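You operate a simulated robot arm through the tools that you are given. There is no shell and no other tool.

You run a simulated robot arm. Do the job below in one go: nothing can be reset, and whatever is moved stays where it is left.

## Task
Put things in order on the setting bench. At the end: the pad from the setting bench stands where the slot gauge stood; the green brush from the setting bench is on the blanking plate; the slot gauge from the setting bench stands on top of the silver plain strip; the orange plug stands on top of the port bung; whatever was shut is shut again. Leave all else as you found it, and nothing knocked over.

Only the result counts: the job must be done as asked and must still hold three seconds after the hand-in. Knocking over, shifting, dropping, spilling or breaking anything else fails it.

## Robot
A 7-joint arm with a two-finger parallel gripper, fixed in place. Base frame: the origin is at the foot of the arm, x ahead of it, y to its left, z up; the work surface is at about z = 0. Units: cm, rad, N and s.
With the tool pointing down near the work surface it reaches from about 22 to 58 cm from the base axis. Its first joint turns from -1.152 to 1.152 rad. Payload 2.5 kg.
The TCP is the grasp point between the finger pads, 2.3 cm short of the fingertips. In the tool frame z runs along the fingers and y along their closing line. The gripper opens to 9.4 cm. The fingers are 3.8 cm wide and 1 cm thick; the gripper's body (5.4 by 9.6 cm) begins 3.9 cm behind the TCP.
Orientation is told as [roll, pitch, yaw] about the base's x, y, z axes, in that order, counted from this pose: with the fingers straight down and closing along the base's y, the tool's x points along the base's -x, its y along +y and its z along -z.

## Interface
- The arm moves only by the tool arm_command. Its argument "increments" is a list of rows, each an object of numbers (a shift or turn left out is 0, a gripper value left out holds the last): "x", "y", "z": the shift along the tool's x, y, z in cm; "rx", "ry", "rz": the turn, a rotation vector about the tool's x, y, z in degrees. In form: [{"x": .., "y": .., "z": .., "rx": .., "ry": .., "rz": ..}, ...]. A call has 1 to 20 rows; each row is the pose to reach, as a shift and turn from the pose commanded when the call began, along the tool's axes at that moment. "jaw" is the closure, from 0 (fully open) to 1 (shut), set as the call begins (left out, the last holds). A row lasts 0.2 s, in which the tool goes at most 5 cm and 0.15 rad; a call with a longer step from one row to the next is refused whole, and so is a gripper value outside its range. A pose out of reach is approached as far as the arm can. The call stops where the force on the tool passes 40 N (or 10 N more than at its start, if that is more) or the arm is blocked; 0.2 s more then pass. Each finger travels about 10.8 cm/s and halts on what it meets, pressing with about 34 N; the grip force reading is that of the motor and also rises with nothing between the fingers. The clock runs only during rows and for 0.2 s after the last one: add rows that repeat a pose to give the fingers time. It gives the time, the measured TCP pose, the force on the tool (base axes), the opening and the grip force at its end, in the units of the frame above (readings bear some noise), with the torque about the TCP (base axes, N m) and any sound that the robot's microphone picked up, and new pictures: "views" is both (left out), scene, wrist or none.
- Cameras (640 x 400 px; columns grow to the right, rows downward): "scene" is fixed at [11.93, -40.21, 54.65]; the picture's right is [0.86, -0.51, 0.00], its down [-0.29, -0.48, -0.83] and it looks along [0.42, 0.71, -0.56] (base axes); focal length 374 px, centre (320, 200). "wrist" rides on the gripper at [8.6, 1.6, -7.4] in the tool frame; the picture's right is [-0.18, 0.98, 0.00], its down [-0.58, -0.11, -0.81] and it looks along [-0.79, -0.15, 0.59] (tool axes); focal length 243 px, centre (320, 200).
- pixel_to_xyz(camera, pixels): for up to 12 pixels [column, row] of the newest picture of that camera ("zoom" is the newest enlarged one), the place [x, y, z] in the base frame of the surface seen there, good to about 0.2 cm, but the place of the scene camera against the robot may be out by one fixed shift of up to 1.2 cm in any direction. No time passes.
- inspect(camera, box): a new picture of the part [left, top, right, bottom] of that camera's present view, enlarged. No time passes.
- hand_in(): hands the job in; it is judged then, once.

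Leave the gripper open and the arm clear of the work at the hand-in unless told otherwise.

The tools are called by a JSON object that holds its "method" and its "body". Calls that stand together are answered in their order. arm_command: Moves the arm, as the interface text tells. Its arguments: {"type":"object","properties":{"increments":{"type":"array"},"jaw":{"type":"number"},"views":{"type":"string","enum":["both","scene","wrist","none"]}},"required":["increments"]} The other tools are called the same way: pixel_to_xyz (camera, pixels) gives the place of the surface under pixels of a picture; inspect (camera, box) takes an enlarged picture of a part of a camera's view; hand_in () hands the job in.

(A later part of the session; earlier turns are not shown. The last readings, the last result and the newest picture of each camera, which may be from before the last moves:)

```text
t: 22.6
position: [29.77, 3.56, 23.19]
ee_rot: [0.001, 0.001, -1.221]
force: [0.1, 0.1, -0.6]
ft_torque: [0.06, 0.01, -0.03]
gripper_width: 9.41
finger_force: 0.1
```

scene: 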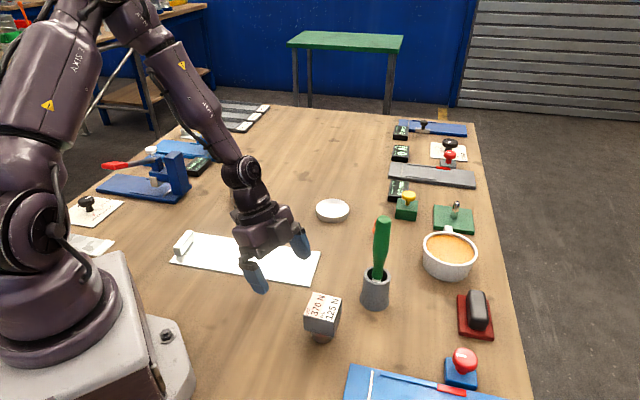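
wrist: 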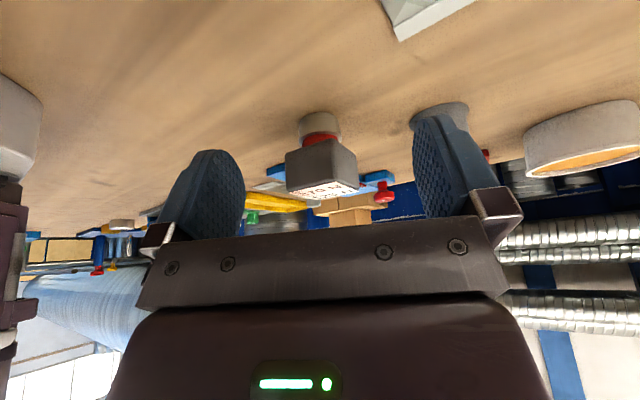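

Now over to (43,-16), facing straight ahead, staying above the brush; then I go down to z about 10.

{"method": "arm_command", "body": {"increments": [{"x": -1.5, "y": 0, "z": -2, "rz": -7}, {"x": -4, "y": 0, "z": -3, "rz": -14}, {"x": -7.5, "y": 0.5, "z": -3, "rz": -21}, {"x": -11, "y": 1, "z": -3, "rz": -28}, {"x": -14.5, "y": 2, "z": -3, "rz": -35}, {"x": -18, "y": 3, "z": -3, "rz": -42}, {"x": -21, "y": 4.5, "z": -3, "rz": -49}, {"x": -22.9, "y": 5.7, "z": -2, "rz": -56}, {"x": -22.9, "y": 5.7, "z": 0, "rz": -63}, {"x": -22.9, "y": 5.7, "z": 4, "rz": -70}, {"x": -22.9, "y": 5.7, "z": 8.5, "rz": -70}, {"x": -22.9, "y": 5.7, "z": 13, "rz": -70}, {"x": -22.9, "y": 5.7, "z": 13, "rz": -70}], "views": "both"}}

{"method": "inspect", "body": {"camera": "wrist", "box": [240, 120, 420, 230]}}

```text
t: 25.4
position: [43.12, -15.81, 10.16]
ee_rot: [0.0, -0.001, 0.0]
force: [-0.3, -0.4, -0.1]
ft_torque: [0.0, 0.0, -0.06]
gripper_width: 9.43
finger_force: 0.0
```

scene: 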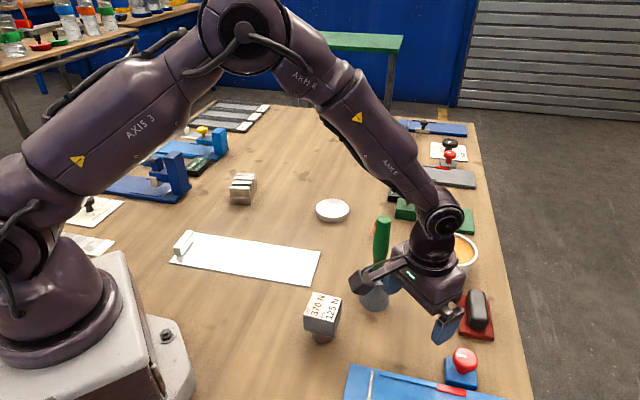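
wrist: 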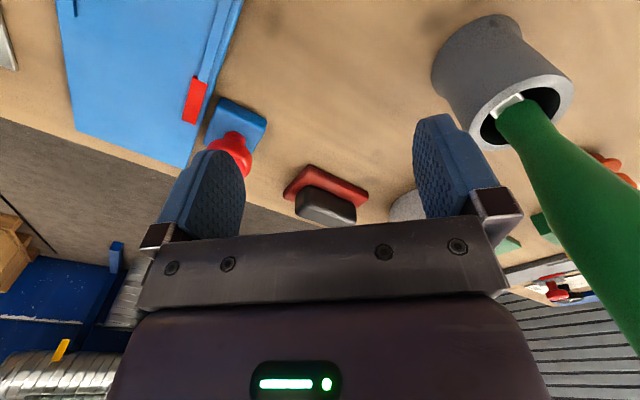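

```text
3.56 times, centred on (330, 175) of wrist
```

zoom: 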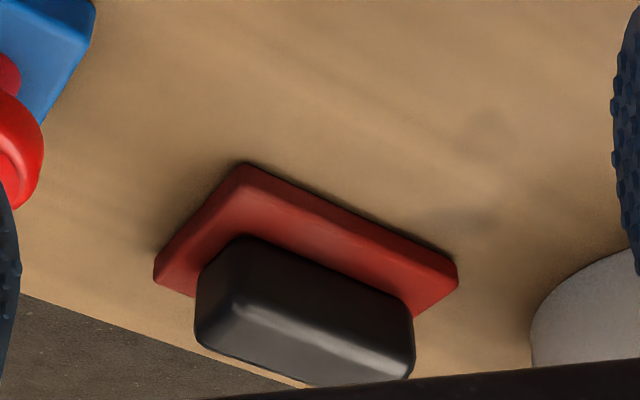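

The red plate and black grip look like one hand pad with rounded edges. I now measure several things in the scene picture: the strip's corners, the slot block's corners, and the disc.

{"method": "pixel_to_xyz", "body": {"camera": "scene", "pixels": [[173, 262], [190, 234], [318, 251], [307, 281], [187, 236], [178, 250], [236, 176], [256, 177], [230, 200], [250, 203], [243, 176], [240, 190]]}}

{"method": "inspect", "body": {"camera": "scene", "box": [215, 160, 275, 215]}}

{"method": "inspect", "body": {"camera": "scene", "box": [160, 220, 330, 300]}}

{"method": "pixel_to_xyz", "body": {"camera": "wrist", "pixels": [[309, 167], [366, 190], [285, 196], [355, 206], [312, 190], [350, 202], [300, 212], [350, 222], [325, 205], [330, 215], [490, 20], [560, 90]]}}

```text
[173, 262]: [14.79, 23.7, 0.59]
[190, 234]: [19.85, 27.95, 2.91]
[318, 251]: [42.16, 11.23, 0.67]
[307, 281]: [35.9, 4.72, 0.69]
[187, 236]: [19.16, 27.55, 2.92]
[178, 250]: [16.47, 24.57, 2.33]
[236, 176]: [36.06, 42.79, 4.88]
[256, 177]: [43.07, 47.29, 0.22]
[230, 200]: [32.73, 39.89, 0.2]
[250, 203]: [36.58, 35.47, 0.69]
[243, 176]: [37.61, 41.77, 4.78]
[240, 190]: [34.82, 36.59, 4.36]
```

```text
7.27 times, centred on (245, 188) of scene
```

zoom: 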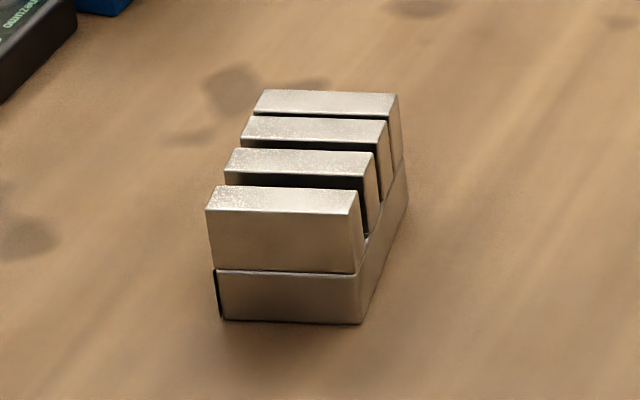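

```text
3.76 times, centred on (245, 260) of scene
```

zoom: 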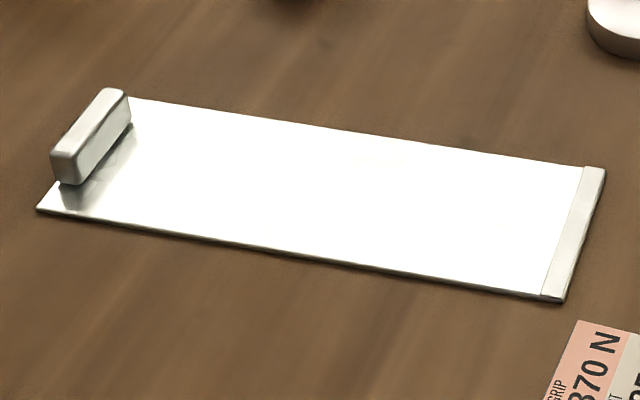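

```text
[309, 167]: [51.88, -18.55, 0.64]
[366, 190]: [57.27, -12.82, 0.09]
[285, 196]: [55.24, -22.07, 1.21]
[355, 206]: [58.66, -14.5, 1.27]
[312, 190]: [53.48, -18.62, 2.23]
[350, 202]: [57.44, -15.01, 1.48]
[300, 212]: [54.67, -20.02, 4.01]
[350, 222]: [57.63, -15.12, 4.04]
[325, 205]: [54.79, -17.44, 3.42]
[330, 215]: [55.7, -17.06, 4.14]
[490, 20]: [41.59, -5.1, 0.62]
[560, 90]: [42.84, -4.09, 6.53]
```

Measured: the big strip is about 28 x 9 cm from near (15,24) to (42,11); the slot block stands near (37,40); the hand pad's grip top is at z about 4.1 near (55.5,-17.3). The names fit: pad = red piece with black grip, blanking plate = the metal disc, strip = the big silver sheet, bung = the labelled head. Now I go and look closely at the slot gauge: up, over, and down at about (27,31,16), turned left.

{"method": "arm_command", "body": {"increments": [{"z": -4.5}, {"z": -9}, {"z": -13.5}, {"x": 1.5, "y": 3, "z": -16}, {"x": 3, "y": 7.5, "z": -16, "rz": -4}, {"x": 4.5, "y": 12, "z": -16, "rz": -9}, {"x": 6, "y": 16.5, "z": -16, "rz": -14}, {"x": 7.5, "y": 21, "z": -16, "rz": -19}, {"x": 9, "y": 25.5, "z": -16, "rz": -24}, {"x": 10.5, "y": 30, "z": -16, "rz": -29}, {"x": 12, "y": 34.5, "z": -16, "rz": -34}, {"x": 13.5, "y": 39, "z": -16, "rz": -39}, {"x": 15, "y": 43, "z": -14, "rz": -44}, {"x": 16.5, "y": 47, "z": -12, "rz": -50}, {"x": 16.5, "y": 47, "z": -9, "rz": -50}, {"x": 16.5, "y": 47, "z": -6, "rz": -50}, {"x": 16.5, "y": 47, "z": -6, "rz": -50}], "views": "both"}}

{"method": "inspect", "body": {"camera": "wrist", "box": [220, 60, 460, 225]}}

```text
t: 29.0
position: [26.59, 31.05, 16.01]
ee_rot: [0.0, -0.001, 0.872]
force: [1.5, -0.9, -0.9]
ft_torque: [0.03, 0.03, 0.0]
gripper_width: 9.42
finger_force: 0.1
```

scene: 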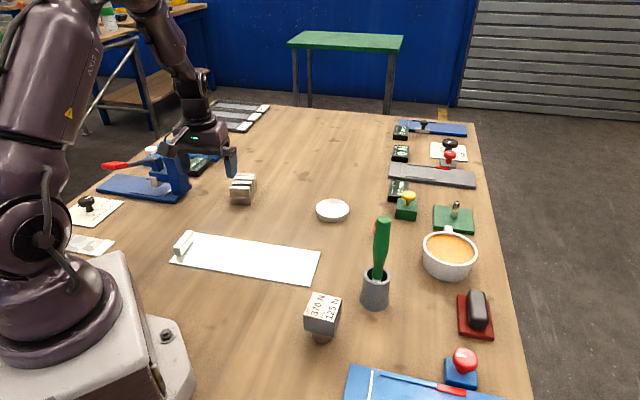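
wrist: 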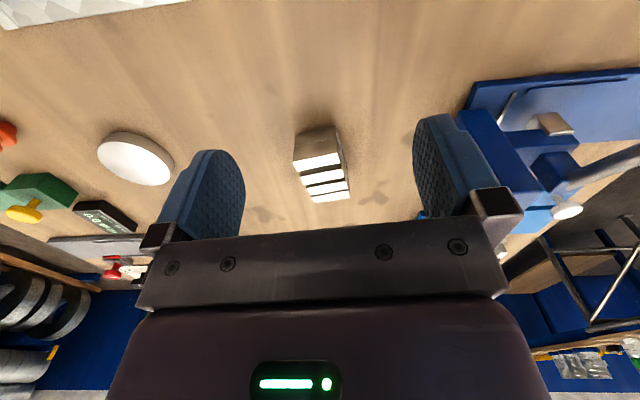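

```text
2.42 times, centred on (340, 142) of wrist
```

zoom: 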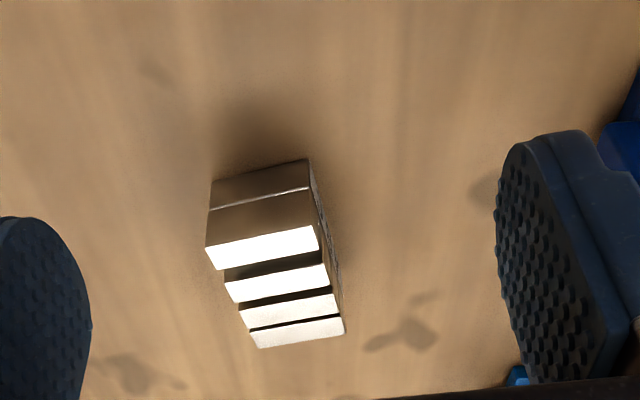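

I read the corner places of the slot gauge in the enlarged picture.

{"method": "pixel_to_xyz", "body": {"camera": "zoom", "pixels": [[208, 250], [311, 229], [317, 245], [217, 266], [252, 336], [339, 320], [342, 332], [260, 345], [214, 183], [306, 162], [209, 206], [308, 187]]}}

```text
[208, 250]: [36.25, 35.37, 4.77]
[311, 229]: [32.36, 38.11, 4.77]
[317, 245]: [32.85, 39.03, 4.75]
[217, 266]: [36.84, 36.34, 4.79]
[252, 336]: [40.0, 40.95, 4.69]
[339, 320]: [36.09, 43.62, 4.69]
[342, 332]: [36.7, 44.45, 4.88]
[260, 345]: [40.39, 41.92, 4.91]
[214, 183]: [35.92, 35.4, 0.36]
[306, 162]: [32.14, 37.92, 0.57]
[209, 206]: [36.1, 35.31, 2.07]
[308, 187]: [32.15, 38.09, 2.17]
```

The slot gauge's centre is about (36.4, 40.0), long axis at about 56°, about 8 x 5 x 4.8 cm. I check how far the blue press stands from it before going down, and take the strip's corners in the wrist view as well.

{"method": "pixel_to_xyz", "body": {"camera": "wrist", "pixels": [[468, 98], [480, 120], [500, 160], [520, 190], [540, 170], [560, 212], [425, 215], [160, 10], [5, 25], [130, 150], [135, 165], [145, 180]]}}

{"method": "pixel_to_xyz", "body": {"camera": "scene", "pixels": [[175, 158], [188, 165], [190, 190], [160, 155], [215, 130], [225, 150], [220, 157], [186, 189]]}}

```text
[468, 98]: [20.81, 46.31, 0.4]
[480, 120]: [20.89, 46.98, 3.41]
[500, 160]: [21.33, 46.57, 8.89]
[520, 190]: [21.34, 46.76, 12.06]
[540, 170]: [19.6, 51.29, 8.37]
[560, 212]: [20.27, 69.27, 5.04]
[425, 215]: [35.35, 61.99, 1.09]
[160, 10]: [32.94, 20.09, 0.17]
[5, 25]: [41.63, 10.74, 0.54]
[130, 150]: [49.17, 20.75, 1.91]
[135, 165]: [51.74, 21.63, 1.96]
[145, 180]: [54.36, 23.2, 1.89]
```

```text
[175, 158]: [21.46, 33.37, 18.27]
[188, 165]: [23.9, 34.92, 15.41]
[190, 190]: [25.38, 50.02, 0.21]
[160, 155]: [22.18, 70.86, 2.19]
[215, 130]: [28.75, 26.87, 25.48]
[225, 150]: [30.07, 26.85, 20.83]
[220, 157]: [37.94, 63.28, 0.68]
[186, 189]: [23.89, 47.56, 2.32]
```

The press stands at x below 23, about 9 cm clear. I go over the gauge at (36.4, 40.0, 10), yaw 55°, fingers open.

{"method": "arm_command", "body": {"increments": [{"x": -4.4, "y": -0.6, "z": 1, "rz": -2}, {"x": -8.8, "y": -1.2, "z": 2, "rz": -4}, {"x": -13.16, "y": -1.76, "z": 3, "rz": -5}, {"x": -13.16, "y": -1.76, "z": 6, "rz": -5}, {"x": -13.16, "y": -1.76, "z": 6, "rz": -5}], "views": "both"}}

```text
t: 30.2
position: [36.33, 39.69, 10.3]
ee_rot: [0.0, 0.0, 0.959]
force: [0.1, 0.4, -0.9]
ft_torque: [0.02, -0.02, -0.01]
gripper_width: 9.4
finger_force: 0.1
```

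scene: 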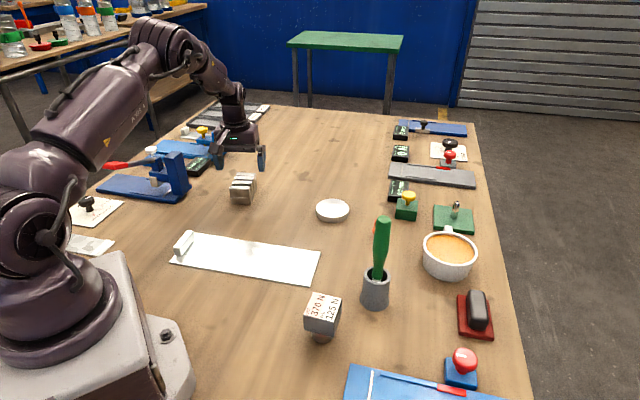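
wrist: 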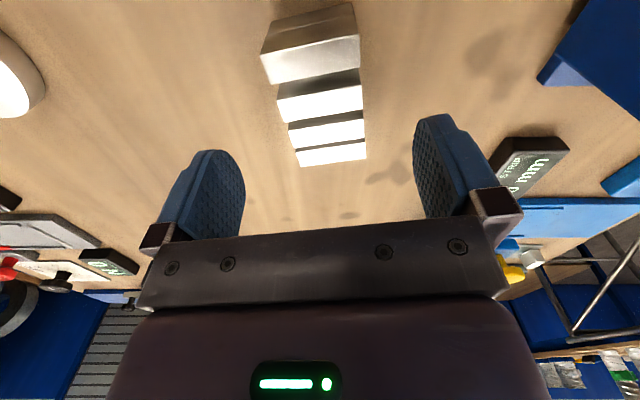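

The gauge lies between the fingers in the wrist view (columns 262 to 366). I read its top corners again from here.

{"method": "pixel_to_xyz", "body": {"camera": "wrist", "pixels": [[264, 56], [357, 37], [358, 66], [272, 82], [299, 152], [363, 142], [365, 157], [303, 165], [280, 96], [361, 80]]}}

```text
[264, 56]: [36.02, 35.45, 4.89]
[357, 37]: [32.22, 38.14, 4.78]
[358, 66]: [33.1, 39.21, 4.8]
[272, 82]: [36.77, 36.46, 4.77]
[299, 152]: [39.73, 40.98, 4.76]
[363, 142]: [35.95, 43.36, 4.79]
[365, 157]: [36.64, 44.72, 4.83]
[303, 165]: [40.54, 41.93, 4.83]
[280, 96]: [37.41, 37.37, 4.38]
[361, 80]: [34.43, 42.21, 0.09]
```

Centre confirmed at (36.36, 40.06), axis 55.6°. I lower straight down to z about 2.8 with the fingers open.

{"method": "arm_command", "body": {"increments": [{"x": -0.3, "y": 0.15, "z": 2.5}, {"x": -0.3, "y": 0.15, "z": 5}, {"x": -0.3, "y": 0.15, "z": 7.2}, {"x": -0.3, "y": 0.15, "z": 7.2}], "views": "both"}}

```text
t: 31.2
position: [36.33, 40.21, 2.75]
ee_rot: [-0.002, 0.0, 0.96]
force: [-0.1, 0.9, 0.0]
ft_torque: [0.02, 0.03, -0.01]
gripper_width: 9.4
finger_force: 0.1
```

scene: 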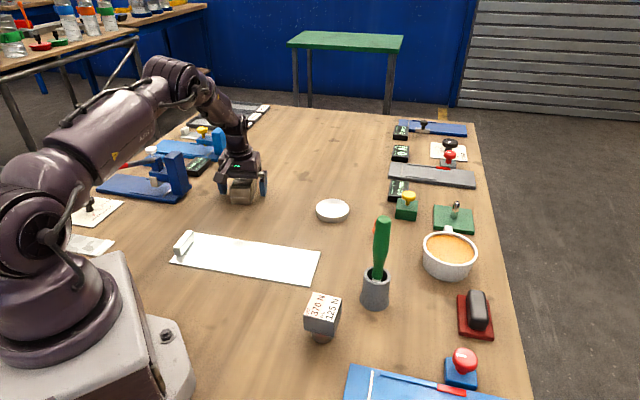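
wrist: 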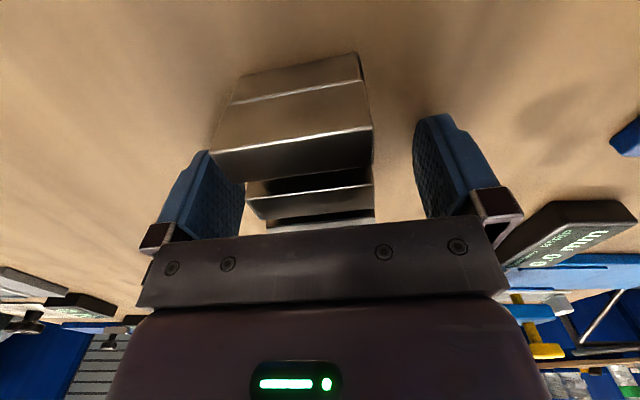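

The gauge is between the fingers. I close the gripper and hold still.

{"method": "arm_command", "body": {"increments": [{"z": 0}, {"z": 0}, {"z": 0}, {"z": 0}], "jaw": 1, "views": "wrist"}}

```text
t: 32.2
position: [36.41, 40.26, 2.69]
ee_rot: [0.0, 0.0, 0.959]
force: [2.0, -2.2, -0.1]
ft_torque: [0.1, 0.02, -0.04]
gripper_width: 5.01
finger_force: 33.5
```

wrist: 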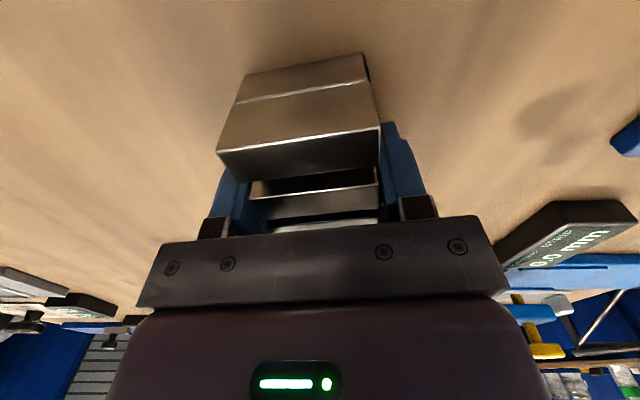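

Gripped at 5.0 cm with 33.5 N. I lift it slowly.

{"method": "arm_command", "body": {"increments": [{"z": -1}, {"z": -2.5}, {"z": -4.5}, {"z": -7}, {"z": -9.5}, {"z": -9.5}], "views": "both"}}

```text
t: 33.6
position: [36.49, 40.22, 12.02]
ee_rot: [-0.001, -0.001, 0.959]
force: [-0.3, -0.2, -6.1]
ft_torque: [0.02, 0.03, 0.03]
gripper_width: 5.02
finger_force: 34.0
```

scene: 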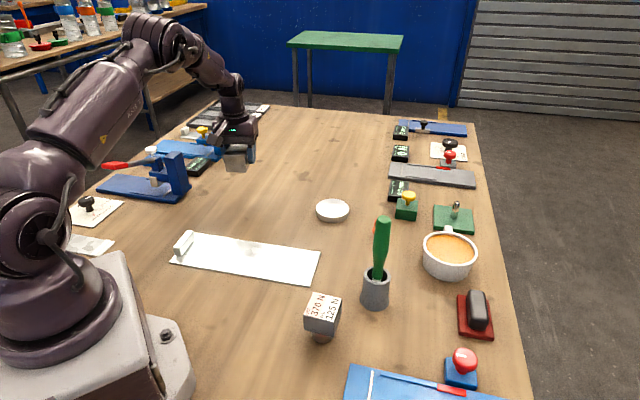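
wrist: 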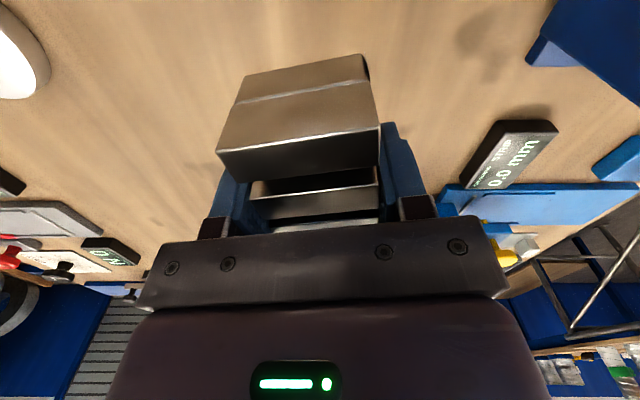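

The gauge is lifted (about 6 N). I carry it over the strip's middle, to about (28.5,17,14), turning to yaw -43° so its long side runs along the strip.

{"method": "arm_command", "body": {"increments": [{"x": 2, "y": -0.6, "z": -1}, {"x": 4, "y": -1.2, "z": -2, "rz": 8}, {"x": 6, "y": -1.8, "z": -2, "rz": 16}, {"x": 8, "y": -2.4, "z": -2, "rz": 24}, {"x": 10, "y": -3, "z": -2, "rz": 32}, {"x": 12, "y": -3.5, "z": -2, "rz": 40}, {"x": 14, "y": -4, "z": -2, "rz": 48}, {"x": 16, "y": -4.6, "z": -2, "rz": 56}, {"x": 18, "y": -5.2, "z": -2, "rz": 64}, {"x": 20, "y": -5.8, "z": -2, "rz": 72}, {"x": 22, "y": -6.4, "z": -2, "rz": 80}, {"x": 23.5, "y": -6.85, "z": -2, "rz": 88}, {"x": 23.5, "y": -6.85, "z": -2, "rz": 96}, {"x": 23.5, "y": -6.85, "z": -2, "rz": 98}, {"x": 23.5, "y": -6.85, "z": -2, "rz": 98}], "views": "both"}}

```text
t: 36.8
position: [28.52, 17.1, 14.38]
ee_rot: [0.0, 0.001, -0.752]
force: [0.7, 0.1, -5.6]
ft_torque: [0.01, -0.03, 0.02]
gripper_width: 4.99
finger_force: 34.2
```

scene: 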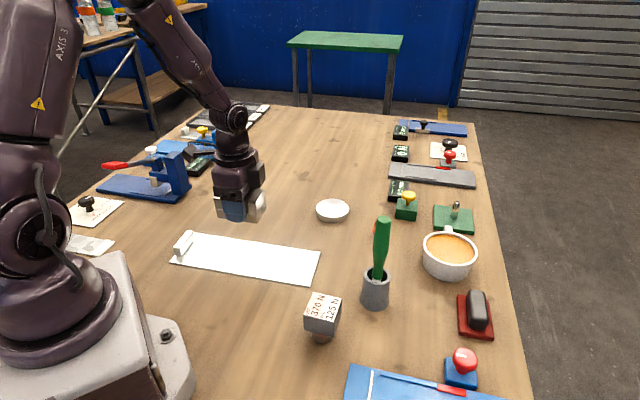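
wrist: 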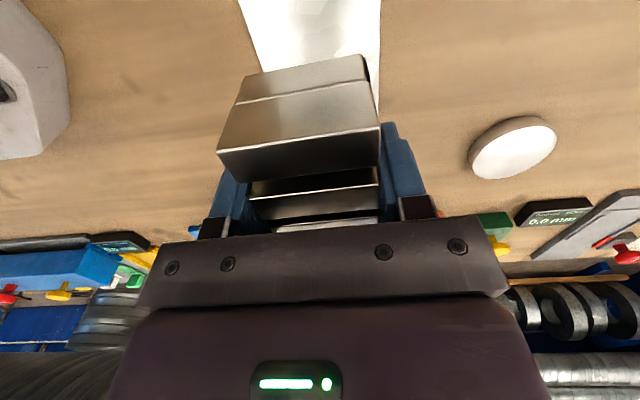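

The strip is seen behind the gauge in the wrist view. I read its edges: left edge (241,5)-(258,65), right edge (378,5)-(377,95).

{"method": "pixel_to_xyz", "body": {"camera": "wrist", "pixels": [[242, 5], [250, 30], [259, 62], [377, 5], [376, 50], [375, 95], [382, 50], [236, 5]]}}

{"method": "pixel_to_xyz", "body": {"camera": "scene", "pixels": [[173, 262], [318, 251], [307, 281], [240, 270], [250, 243], [320, 262]]}}

```text
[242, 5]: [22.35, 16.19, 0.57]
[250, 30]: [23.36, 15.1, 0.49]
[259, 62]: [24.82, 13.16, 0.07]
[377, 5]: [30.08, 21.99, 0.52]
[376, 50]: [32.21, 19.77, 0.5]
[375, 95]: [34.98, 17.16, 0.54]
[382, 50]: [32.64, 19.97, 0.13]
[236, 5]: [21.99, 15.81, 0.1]
```

```text
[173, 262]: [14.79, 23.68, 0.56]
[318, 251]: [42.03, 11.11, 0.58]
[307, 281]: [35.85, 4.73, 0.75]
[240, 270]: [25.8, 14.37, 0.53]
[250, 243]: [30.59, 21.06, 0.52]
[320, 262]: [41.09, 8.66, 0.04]
```

The strip's middle line passes within 0.3 cm of the present TCP (28.5,17.1), and its direction is about -43°. I lower the gauge to about 0.3 cm above the strip.

{"method": "arm_command", "body": {"increments": [{"z": 3}, {"z": 6}, {"z": 8.5}, {"z": 10.2}, {"z": 10.7}, {"z": 10.7}], "views": "both"}}

```text
t: 38.2
position: [28.35, 16.98, 3.65]
ee_rot: [-0.001, 0.0, -0.75]
force: [0.3, 0.0, -6.7]
ft_torque: [0.01, -0.01, 0.0]
gripper_width: 5.0
finger_force: 33.8
```

scene: 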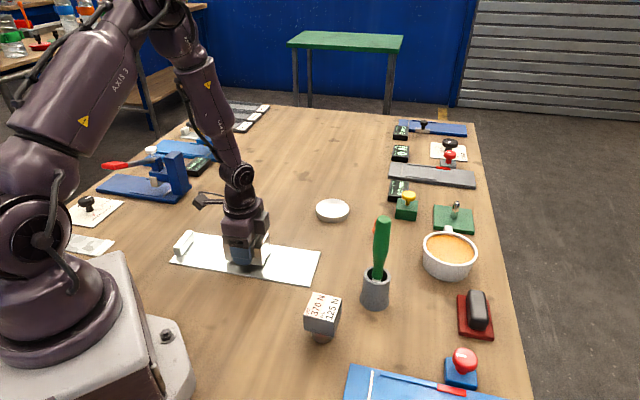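
wrist: 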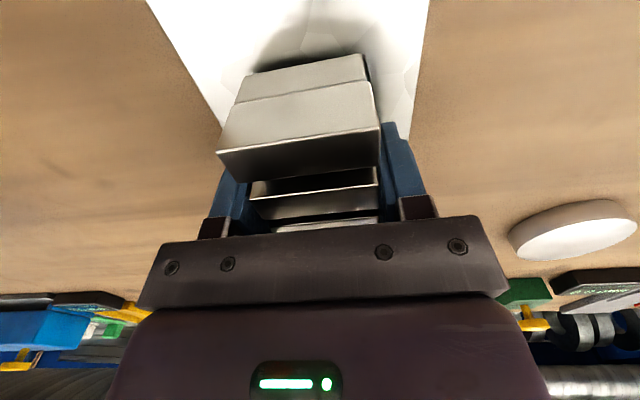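

Just above the strip, well centred. I lower by small steps until it touches.

{"method": "arm_command", "body": {"increments": [{"z": 0.15}, {"z": 0.3}, {"z": 0.42}, {"z": 0.42}], "views": "none"}}

```text
t: 39.2
position: [28.44, 17.08, 3.24]
ee_rot: [0.001, 0.0, -0.751]
force: [0.1, -0.4, -6.0]
ft_torque: [0.0, -0.01, 0.02]
gripper_width: 4.95
finger_force: 34.2
```

The weight still hangs on the hand, so it does not touch yet. A little lower.

{"method": "arm_command", "body": {"increments": [{"z": 0.05}, {"z": 0.1}, {"z": 0.15}, {"z": 0.15}], "views": "none"}}

```text
t: 40.2
position: [28.37, 17.06, 3.17]
ee_rot: [0.0, -0.001, -0.75]
force: [-8.5, -2.9, 26.2]
ft_torque: [-0.46, -0.07, -0.12]
gripper_width: 4.99
finger_force: 33.8
```

It touches now (26 N). I ease up by 0.08 cm to relax, then read.

{"method": "arm_command", "body": {"increments": [{"z": -0.08}, {"z": -0.08}], "views": "none"}}

```text
t: 40.8
position: [28.5, 16.94, 3.1]
ee_rot: [0.001, 0.002, -0.751]
force: [-1.2, 2.0, 4.8]
ft_torque: [0.0, 0.17, -0.04]
gripper_width: 4.99
finger_force: 33.8
```

Resting lightly on the strip. I open the fingers.

{"method": "arm_command", "body": {"increments": [{"z": 0}, {"z": 0}, {"z": 0}, {"z": 0}], "jaw": 0, "views": "both"}}

```text
t: 41.8
position: [28.36, 17.04, 3.27]
ee_rot: [0.0, -0.001, -0.75]
force: [0.6, -0.1, 0.4]
ft_torque: [-0.02, 0.01, 0.01]
gripper_width: 9.38
finger_force: 0.1
```

scene: 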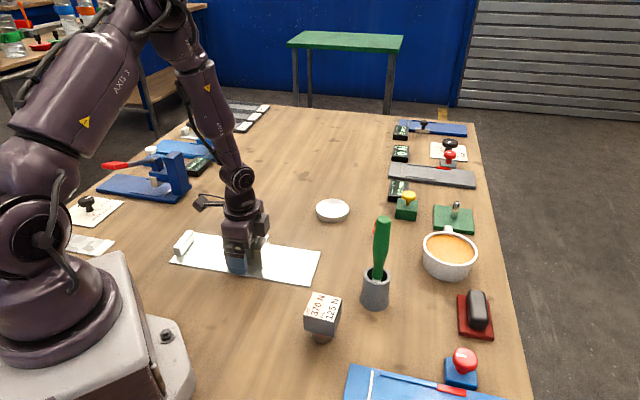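
wrist: 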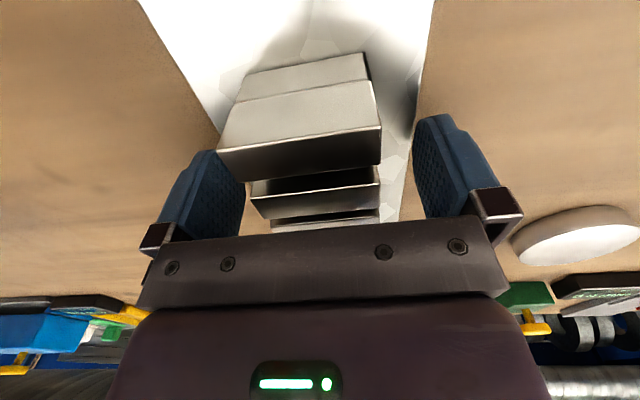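

Released; the gauge stands on the strip. I rise straight up.

{"method": "arm_command", "body": {"increments": [{"z": -2}, {"z": -5}, {"z": -9.5}, {"z": -14}, {"z": -18.5}, {"z": -21}, {"z": -21}], "views": "both"}}

{"method": "inspect", "body": {"camera": "scene", "box": [160, 200, 330, 300]}}

```text
t: 43.4
position: [28.59, 16.97, 23.89]
ee_rot: [0.001, -0.001, -0.752]
force: [-0.5, 0.4, 0.8]
ft_torque: [0.02, 0.02, -0.03]
gripper_width: 9.4
finger_force: 0.0
```

scene: 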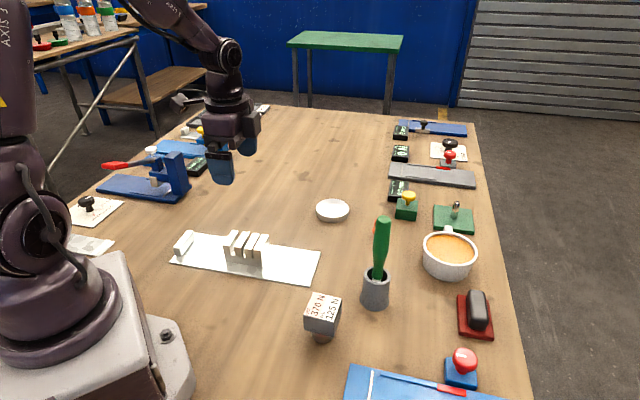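
wrist: 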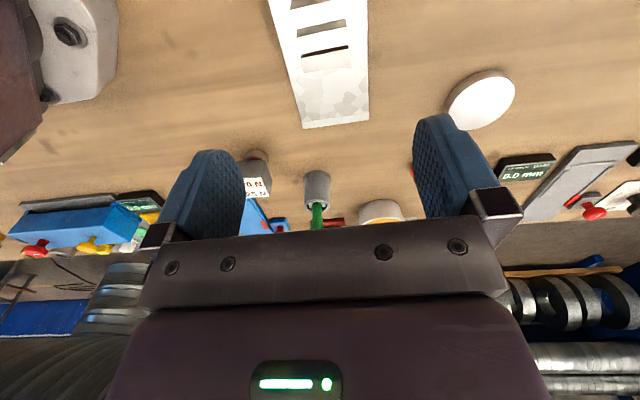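

```text
3.76 times, centred on (245, 250) of scene
```

zoom: 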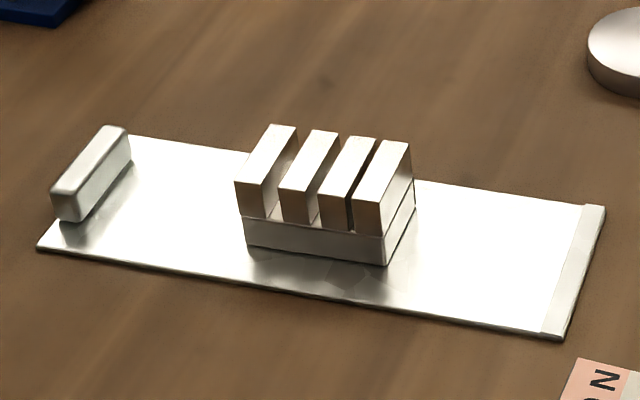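

The gauge stands upright on the strip. Next the pad. I go over to about (46,-14,20), high over the brush, to measure the pad from above.

{"method": "arm_command", "body": {"increments": [{"x": -2, "y": -0.6, "z": -3.5, "rz": -2}, {"x": -5, "y": -1.6, "z": -5, "rz": -7}, {"x": -9.5, "y": -3, "z": -5, "rz": -12}, {"x": -14, "y": -4.4, "z": -5, "rz": -17}, {"x": -18.5, "y": -5.8, "z": -5, "rz": -22}, {"x": -23, "y": -7.2, "z": -5, "rz": -27}, {"x": -27.5, "y": -8.6, "z": -5, "rz": -32}, {"x": -31.5, "y": -10, "z": -5, "rz": -38}, {"x": -33.9, "y": -10.7, "z": -4, "rz": -43}, {"x": -33.9, "y": -10.7, "z": 0, "rz": -43}, {"x": -33.9, "y": -10.7, "z": 4, "rz": -43}, {"x": -33.9, "y": -10.7, "z": 4, "rz": -43}], "views": "both"}}

{"method": "inspect", "body": {"camera": "wrist", "box": [230, 80, 450, 225]}}

```text
t: 46.0
position: [45.98, -13.73, 19.96]
ee_rot: [0.0, -0.001, -0.001]
force: [-0.2, 0.3, 0.4]
ft_torque: [0.01, 0.02, 0.01]
gripper_width: 9.43
finger_force: 0.0
```

scene: 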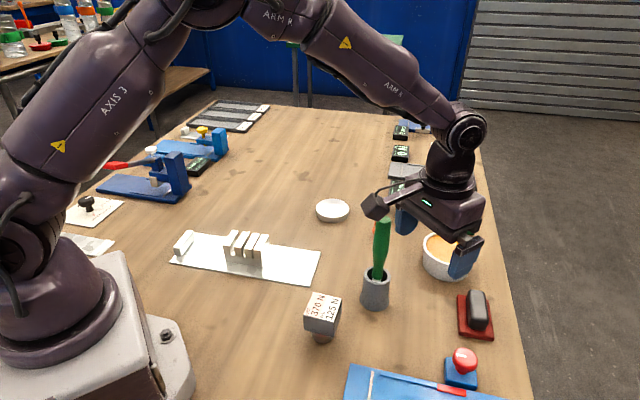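
wrist: 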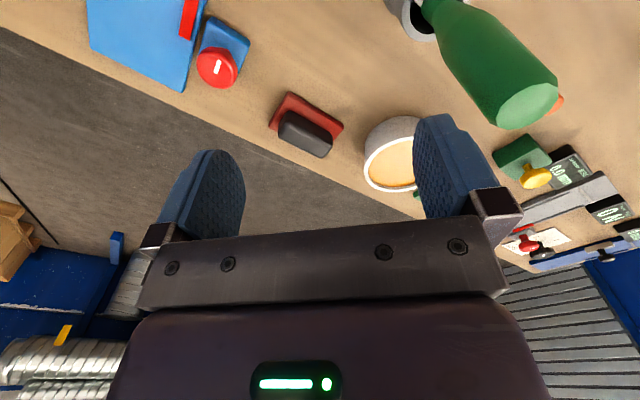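

```text
2.76 times, centred on (340, 152) of wrist
```

zoom: 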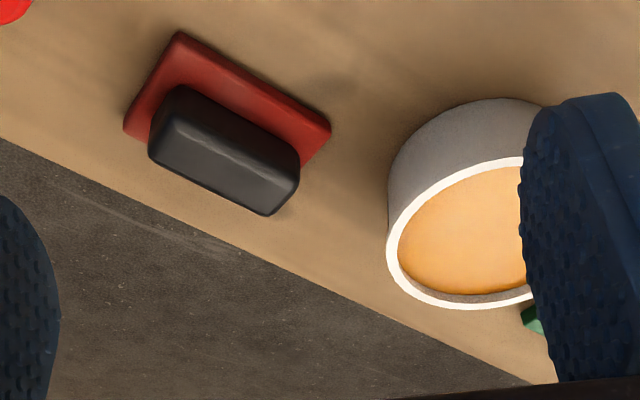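

I read the pad's corners, the mug rim and the brush's top end in these pictures.

{"method": "pixel_to_xyz", "body": {"camera": "zoom", "pixels": [[178, 36], [328, 124], [127, 128], [302, 166], [165, 125], [296, 180], [262, 208], [155, 150], [225, 160], [400, 210], [450, 165], [430, 298]]}}

{"method": "pixel_to_xyz", "body": {"camera": "wrist", "pixels": [[527, 105], [500, 115], [550, 92], [440, 20], [470, 60], [425, 30], [400, 8], [557, 102], [215, 68], [230, 30]]}}

```text
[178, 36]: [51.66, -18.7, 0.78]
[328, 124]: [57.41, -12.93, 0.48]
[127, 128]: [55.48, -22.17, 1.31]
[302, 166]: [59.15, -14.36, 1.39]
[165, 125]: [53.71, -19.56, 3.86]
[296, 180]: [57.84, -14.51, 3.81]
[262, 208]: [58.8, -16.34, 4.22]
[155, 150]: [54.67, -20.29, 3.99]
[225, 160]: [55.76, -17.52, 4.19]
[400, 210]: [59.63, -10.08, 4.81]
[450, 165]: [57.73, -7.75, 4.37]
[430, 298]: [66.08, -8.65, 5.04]
```

```text
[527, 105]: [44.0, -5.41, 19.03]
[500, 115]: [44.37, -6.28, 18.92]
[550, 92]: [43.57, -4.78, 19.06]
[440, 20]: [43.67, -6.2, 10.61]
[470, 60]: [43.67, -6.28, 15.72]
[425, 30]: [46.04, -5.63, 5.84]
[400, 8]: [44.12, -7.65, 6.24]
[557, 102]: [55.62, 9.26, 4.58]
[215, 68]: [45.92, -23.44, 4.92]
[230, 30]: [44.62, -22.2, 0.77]
```

The pad's grip runs at about 47° with its centre near (56.2,-17.5), just at the edge of reach. I go over it at z 12 with yaw 47° and see how far the arm reaches.

{"method": "arm_command", "body": {"increments": [{"x": -1.7, "y": -0.6, "z": 0, "rz": -8}, {"x": -3.4, "y": -1.2, "z": 0, "rz": -16}, {"x": -5.1, "y": -1.9, "z": 1.5, "rz": -24}, {"x": -6.8, "y": -2.5, "z": 3.5, "rz": -32}, {"x": -8.5, "y": -3.1, "z": 5.5, "rz": -40}, {"x": -10.2, "y": -3.8, "z": 8, "rz": -47}, {"x": -10.2, "y": -3.8, "z": 8, "rz": -47}, {"x": -10.2, "y": -3.8, "z": 8, "rz": -47}], "views": "both"}}

```text
t: 47.8
position: [56.02, -17.6, 12.18]
ee_rot: [0.001, -0.001, 0.819]
force: [-0.1, 0.7, -0.2]
ft_torque: [0.0, 0.03, 0.0]
gripper_width: 9.4
finger_force: 0.1
```

scene: 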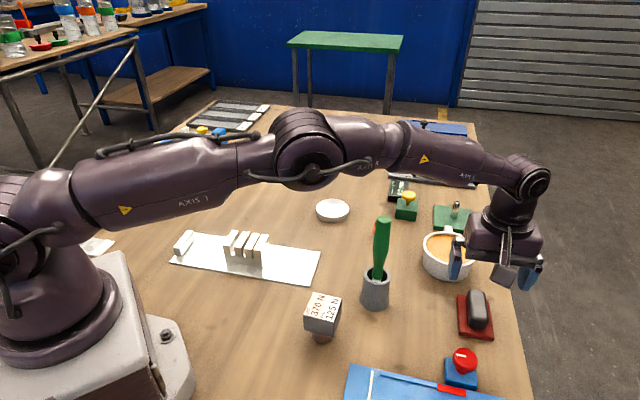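
wrist: 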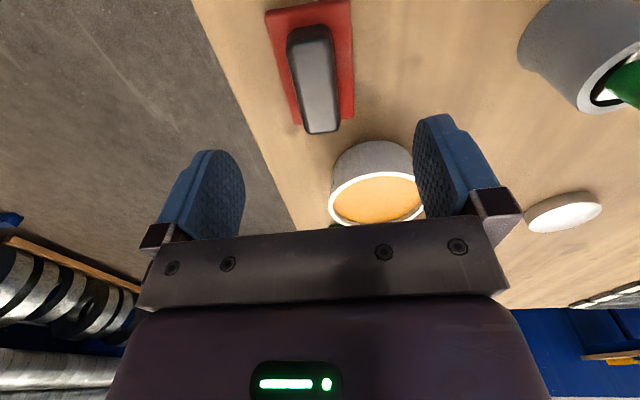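

The arm reaches there at z 12. From here I read the grip's corners and the red plate's corners.

{"method": "pixel_to_xyz", "body": {"camera": "wrist", "pixels": [[292, 55], [328, 40], [309, 130], [337, 127], [267, 14], [347, 4], [292, 120], [352, 115], [287, 50], [334, 45], [318, 90], [340, 105]]}}

{"method": "inspect", "body": {"camera": "wrist", "box": [240, 0, 440, 140]}}

```text
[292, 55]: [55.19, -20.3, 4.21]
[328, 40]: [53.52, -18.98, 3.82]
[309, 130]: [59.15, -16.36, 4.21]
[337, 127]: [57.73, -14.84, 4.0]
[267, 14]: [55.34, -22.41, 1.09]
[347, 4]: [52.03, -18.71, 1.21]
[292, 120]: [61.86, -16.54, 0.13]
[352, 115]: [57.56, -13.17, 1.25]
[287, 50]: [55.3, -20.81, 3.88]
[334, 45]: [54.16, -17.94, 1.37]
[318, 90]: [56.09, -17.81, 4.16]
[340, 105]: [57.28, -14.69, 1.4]
```

```text
2.86 times, centred on (340, 70) of wrist
```

zoom: 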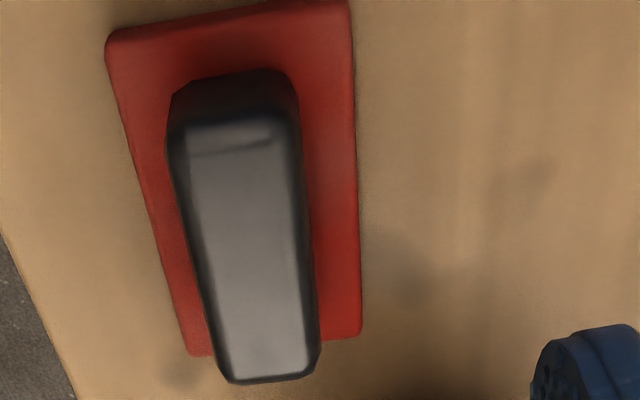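

The pad's grip centre is (56.4,-17.65), long axis at 45°. I go down to z about 6 first, correcting by 0.4 cm.

{"method": "arm_command", "body": {"increments": [{"x": -0.1, "y": -0.3, "z": 2, "rz": 1}, {"x": -0.17, "y": -0.33, "z": 4, "rz": 2}, {"x": -0.17, "y": -0.33, "z": 5.8, "rz": 2}, {"x": -0.17, "y": -0.33, "z": 5.8, "rz": 2}], "views": "both"}}

```text
t: 48.8
position: [56.47, -17.7, 6.5]
ee_rot: [0.0, 0.001, 0.786]
force: [-0.4, -0.3, 0.7]
ft_torque: [0.02, -0.02, -0.02]
gripper_width: 9.4
finger_force: 0.1
```

scene: 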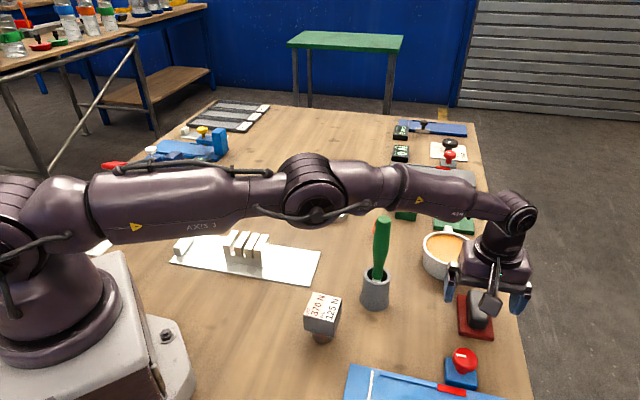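
wrist: 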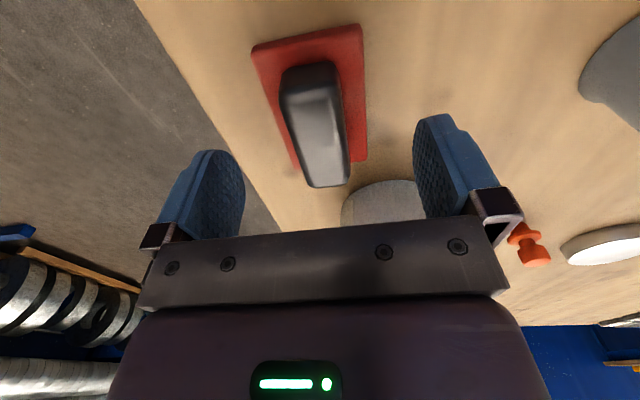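

The grip is between the fingers. Down another 2.3 cm.

{"method": "arm_command", "body": {"increments": [{"z": 1.2}, {"z": 2.3}, {"z": 2.3}], "views": "wrist"}}

```text
t: 49.6
position: [56.43, -17.69, 4.08]
ee_rot: [-0.001, -0.003, 0.787]
force: [-0.8, 0.8, -0.5]
ft_torque: [-0.01, -0.02, 0.04]
gripper_width: 9.39
finger_force: 0.1
```

wrist: 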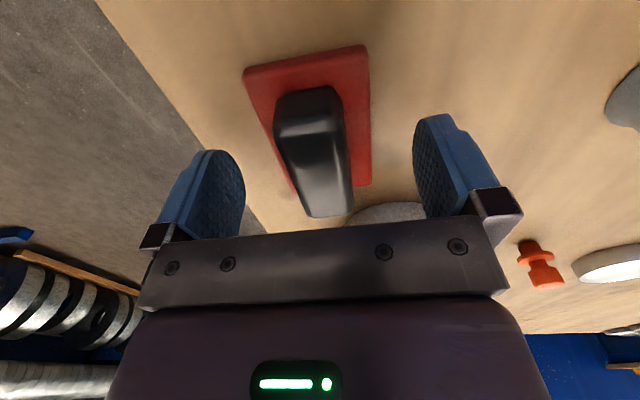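

At z 4.08, tips just above the red plate. I close the fingers on the black grip.

{"method": "arm_command", "body": {"increments": [{"z": 0}, {"z": 0}, {"z": 0}, {"z": 0}], "jaw": 1, "views": "wrist"}}

```text
t: 50.6
position: [56.43, -17.75, 4.08]
ee_rot: [0.0, -0.001, 0.785]
force: [0.7, -0.1, 0.3]
ft_torque: [-0.01, 0.0, -0.01]
gripper_width: 2.96
finger_force: 33.5
```

wrist: 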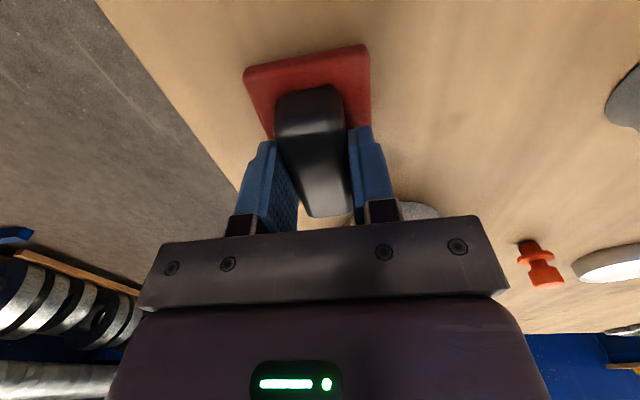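

Gripped at 2.96 cm. I lift by only 0.6 cm to see whether the red plate comes along.

{"method": "arm_command", "body": {"increments": [{"z": -0.3}, {"z": -0.6}, {"z": -0.6}], "views": "both"}}

{"method": "inspect", "body": {"camera": "wrist", "box": [220, 20, 420, 150]}}

{"method": "inspect", "body": {"camera": "scene", "box": [430, 250, 530, 350]}}

```text
t: 51.4
position: [56.5, -17.91, 4.74]
ee_rot: [0.0, 0.0, 0.786]
force: [-0.3, 0.4, -1.0]
ft_torque: [-0.03, 0.0, -0.02]
gripper_width: 2.93
finger_force: 33.8
```

scene: 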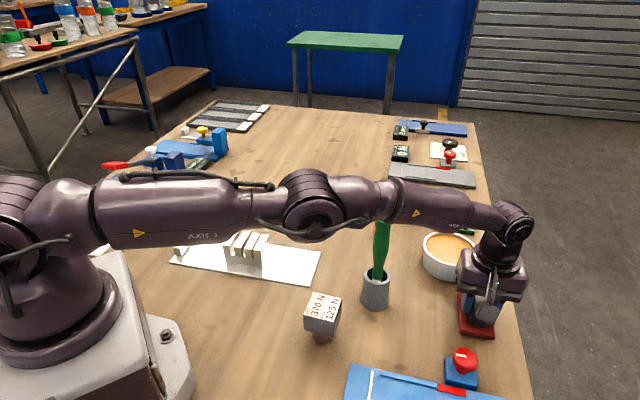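
wrist: 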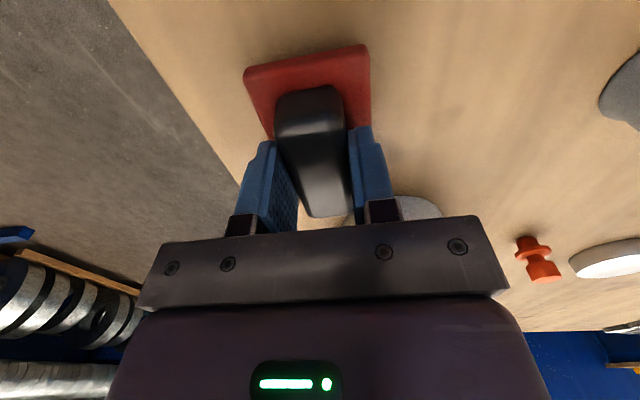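

```text
3.08 times, centred on (320, 85) of wrist
```

zoom: 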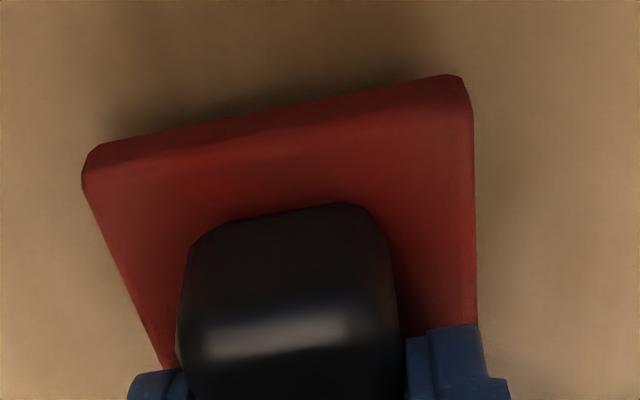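

```text
4.00 times, centred on (480, 300) of scene
```

zoom: 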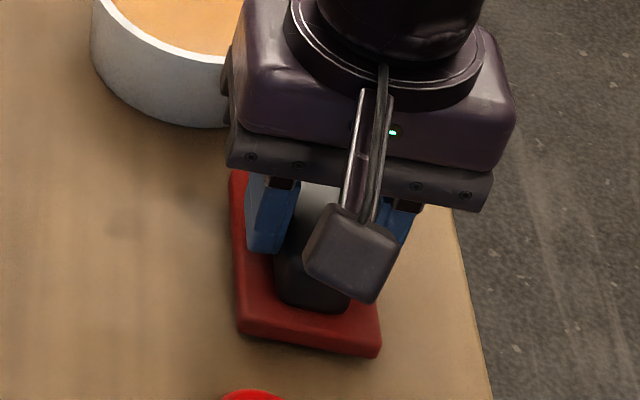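

The red plate comes along with the grip, and it weighs only about 1 N: a light hand pad in one piece. I lift it further and look at the bench under it.

{"method": "arm_command", "body": {"increments": [{"z": -2}, {"z": -4.5}, {"z": -7}, {"z": -9}, {"z": -9}], "views": "both"}}

{"method": "inspect", "body": {"camera": "scene", "box": [430, 230, 540, 350]}}

```text
t: 52.6
position: [56.36, -18.06, 13.82]
ee_rot: [0.0, 0.0, 0.785]
force: [-0.7, -0.2, -0.1]
ft_torque: [-0.02, -0.02, 0.01]
gripper_width: 2.94
finger_force: 34.1
```

scene: 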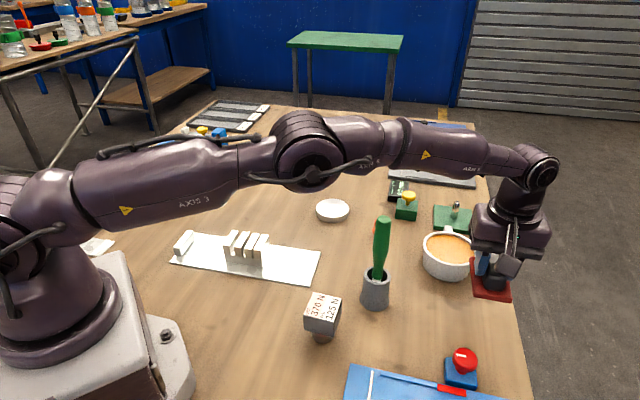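
wrist: 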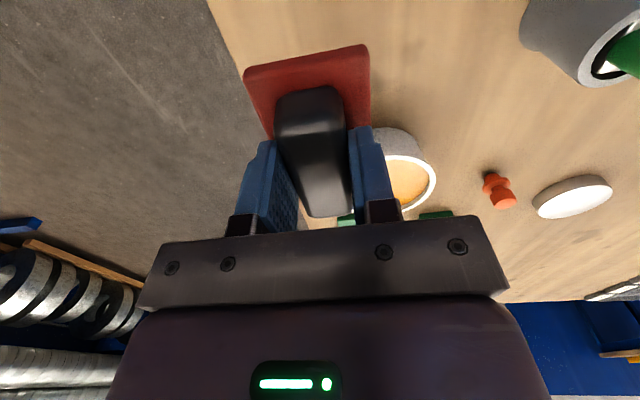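

```text
3.33 times, centred on (485, 290) of scene
```

zoom: 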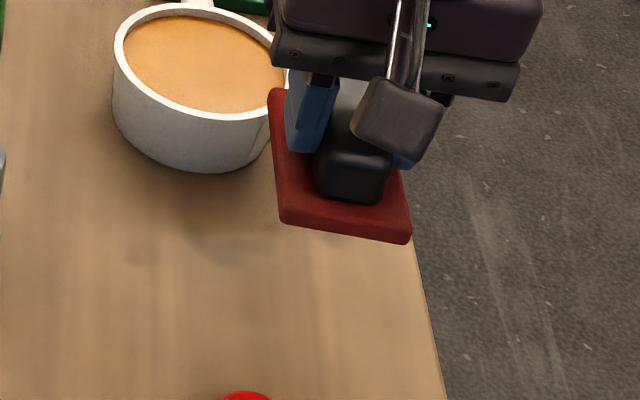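

The bench under it is plain wood. I now carry the pad over, high above the brush (top z 19), to the old gauge spot: end at about (36.4,40.1,14), yaw 55.6°.

{"method": "arm_command", "body": {"increments": [{"x": 0.92, "y": 2.19, "z": -3.1}, {"x": 1.84, "y": 4.38, "z": -6.2}, {"x": 1.84, "y": 7.21, "z": -9.7}, {"x": 1.84, "y": 10.04, "z": -13.2}, {"x": -0.71, "y": 13.15, "z": -15, "rz": -0.8}, {"x": -3.32, "y": 16.19, "z": -15.2, "rz": -1.6}, {"x": -5.94, "y": 19.23, "z": -15.2, "rz": -2.4}, {"x": -8.55, "y": 22.27, "z": -15.2, "rz": -3.2}, {"x": -11.1, "y": 25.38, "z": -15.2, "rz": -4}, {"x": -13.72, "y": 28.42, "z": -15.2, "rz": -4.8}, {"x": -15.98, "y": 32.1, "z": -14.2, "rz": -5.6}, {"x": -18.38, "y": 35.92, "z": -13.2, "rz": -6.4}, {"x": -20.79, "y": 39.73, "z": -12.2, "rz": -7.2}, {"x": -22.06, "y": 43.27, "z": -10.2, "rz": -8}, {"x": -23.33, "y": 46.8, "z": -8, "rz": -8.8}, {"x": -24.6, "y": 50.62, "z": -6, "rz": -9.6}, {"x": -25.66, "y": 52.96, "z": -3, "rz": -10.6}, {"x": -26.8, "y": 55.08, "z": -0.5, "rz": -10.6}, {"x": -26.8, "y": 55.08, "z": -0.5, "rz": -10.6}], "views": "both"}}

```text
t: 56.6
position: [36.32, 40.01, 13.88]
ee_rot: [-0.001, 0.0, 0.971]
force: [0.1, -0.6, -1.2]
ft_torque: [0.04, 0.01, 0.01]
gripper_width: 2.95
finger_force: 33.8
```

scene: 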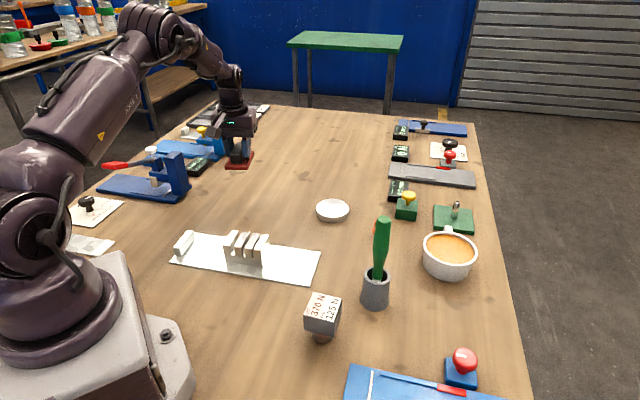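
wrist: 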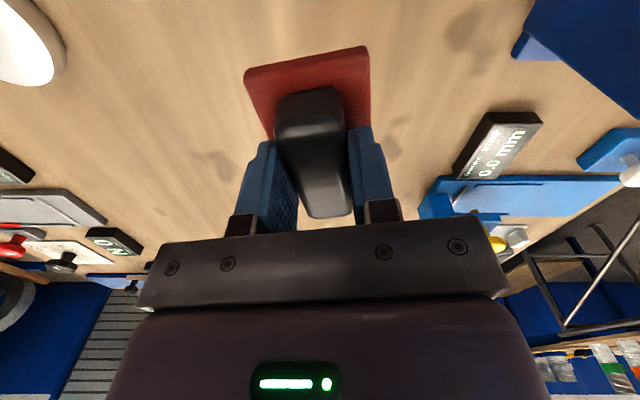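

Over the old gauge spot within 0.1 cm. I lower to about 0.3 cm above the bench.

{"method": "arm_command", "body": {"increments": [{"z": 3}, {"z": 6}, {"z": 8}, {"z": 9.2}, {"z": 9.4}, {"z": 9.4}], "views": "wrist"}}

```text
t: 58.0
position: [36.52, 40.02, 4.74]
ee_rot: [0.0, -0.001, 0.97]
force: [0.5, -0.2, -1.6]
ft_torque: [0.03, 0.03, 0.0]
gripper_width: 2.94
finger_force: 33.5
```

wrist: 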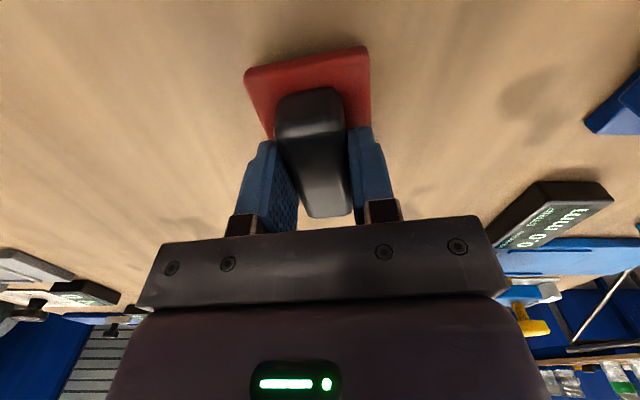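

Lower by small steps until it touches.

{"method": "arm_command", "body": {"increments": [{"z": 0.15}, {"z": 0.3}, {"z": 0.4}, {"z": 0.4}], "views": "none"}}

```text
t: 59.0
position: [36.4, 39.96, 4.4]
ee_rot: [-0.001, 0.001, 0.97]
force: [0.9, 0.6, -0.9]
ft_torque: [-0.03, 0.04, -0.03]
gripper_width: 2.94
finger_force: 33.6
```

{"method": "arm_command", "body": {"increments": [{"z": 0.1}, {"z": 0.2}, {"z": 0.3}, {"z": 0.3}], "views": "none"}}

```text
t: 60.0
position: [36.47, 40.09, 4.17]
ee_rot: [-0.001, 0.0, 0.971]
force: [0.0, -0.3, -0.9]
ft_torque: [0.01, -0.03, 0.01]
gripper_width: 2.96
finger_force: 33.7
```

Still hanging free; a little lower again.

{"method": "arm_command", "body": {"increments": [{"z": 0.05}, {"z": 0.1}, {"z": 0.15}, {"z": 0.15}], "views": "none"}}

```text
t: 61.0
position: [36.51, 40.16, 4.21]
ee_rot: [-0.003, -0.004, 0.971]
force: [4.1, -1.2, 13.3]
ft_torque: [-0.45, 0.27, 0.18]
gripper_width: 2.94
finger_force: 34.3
```

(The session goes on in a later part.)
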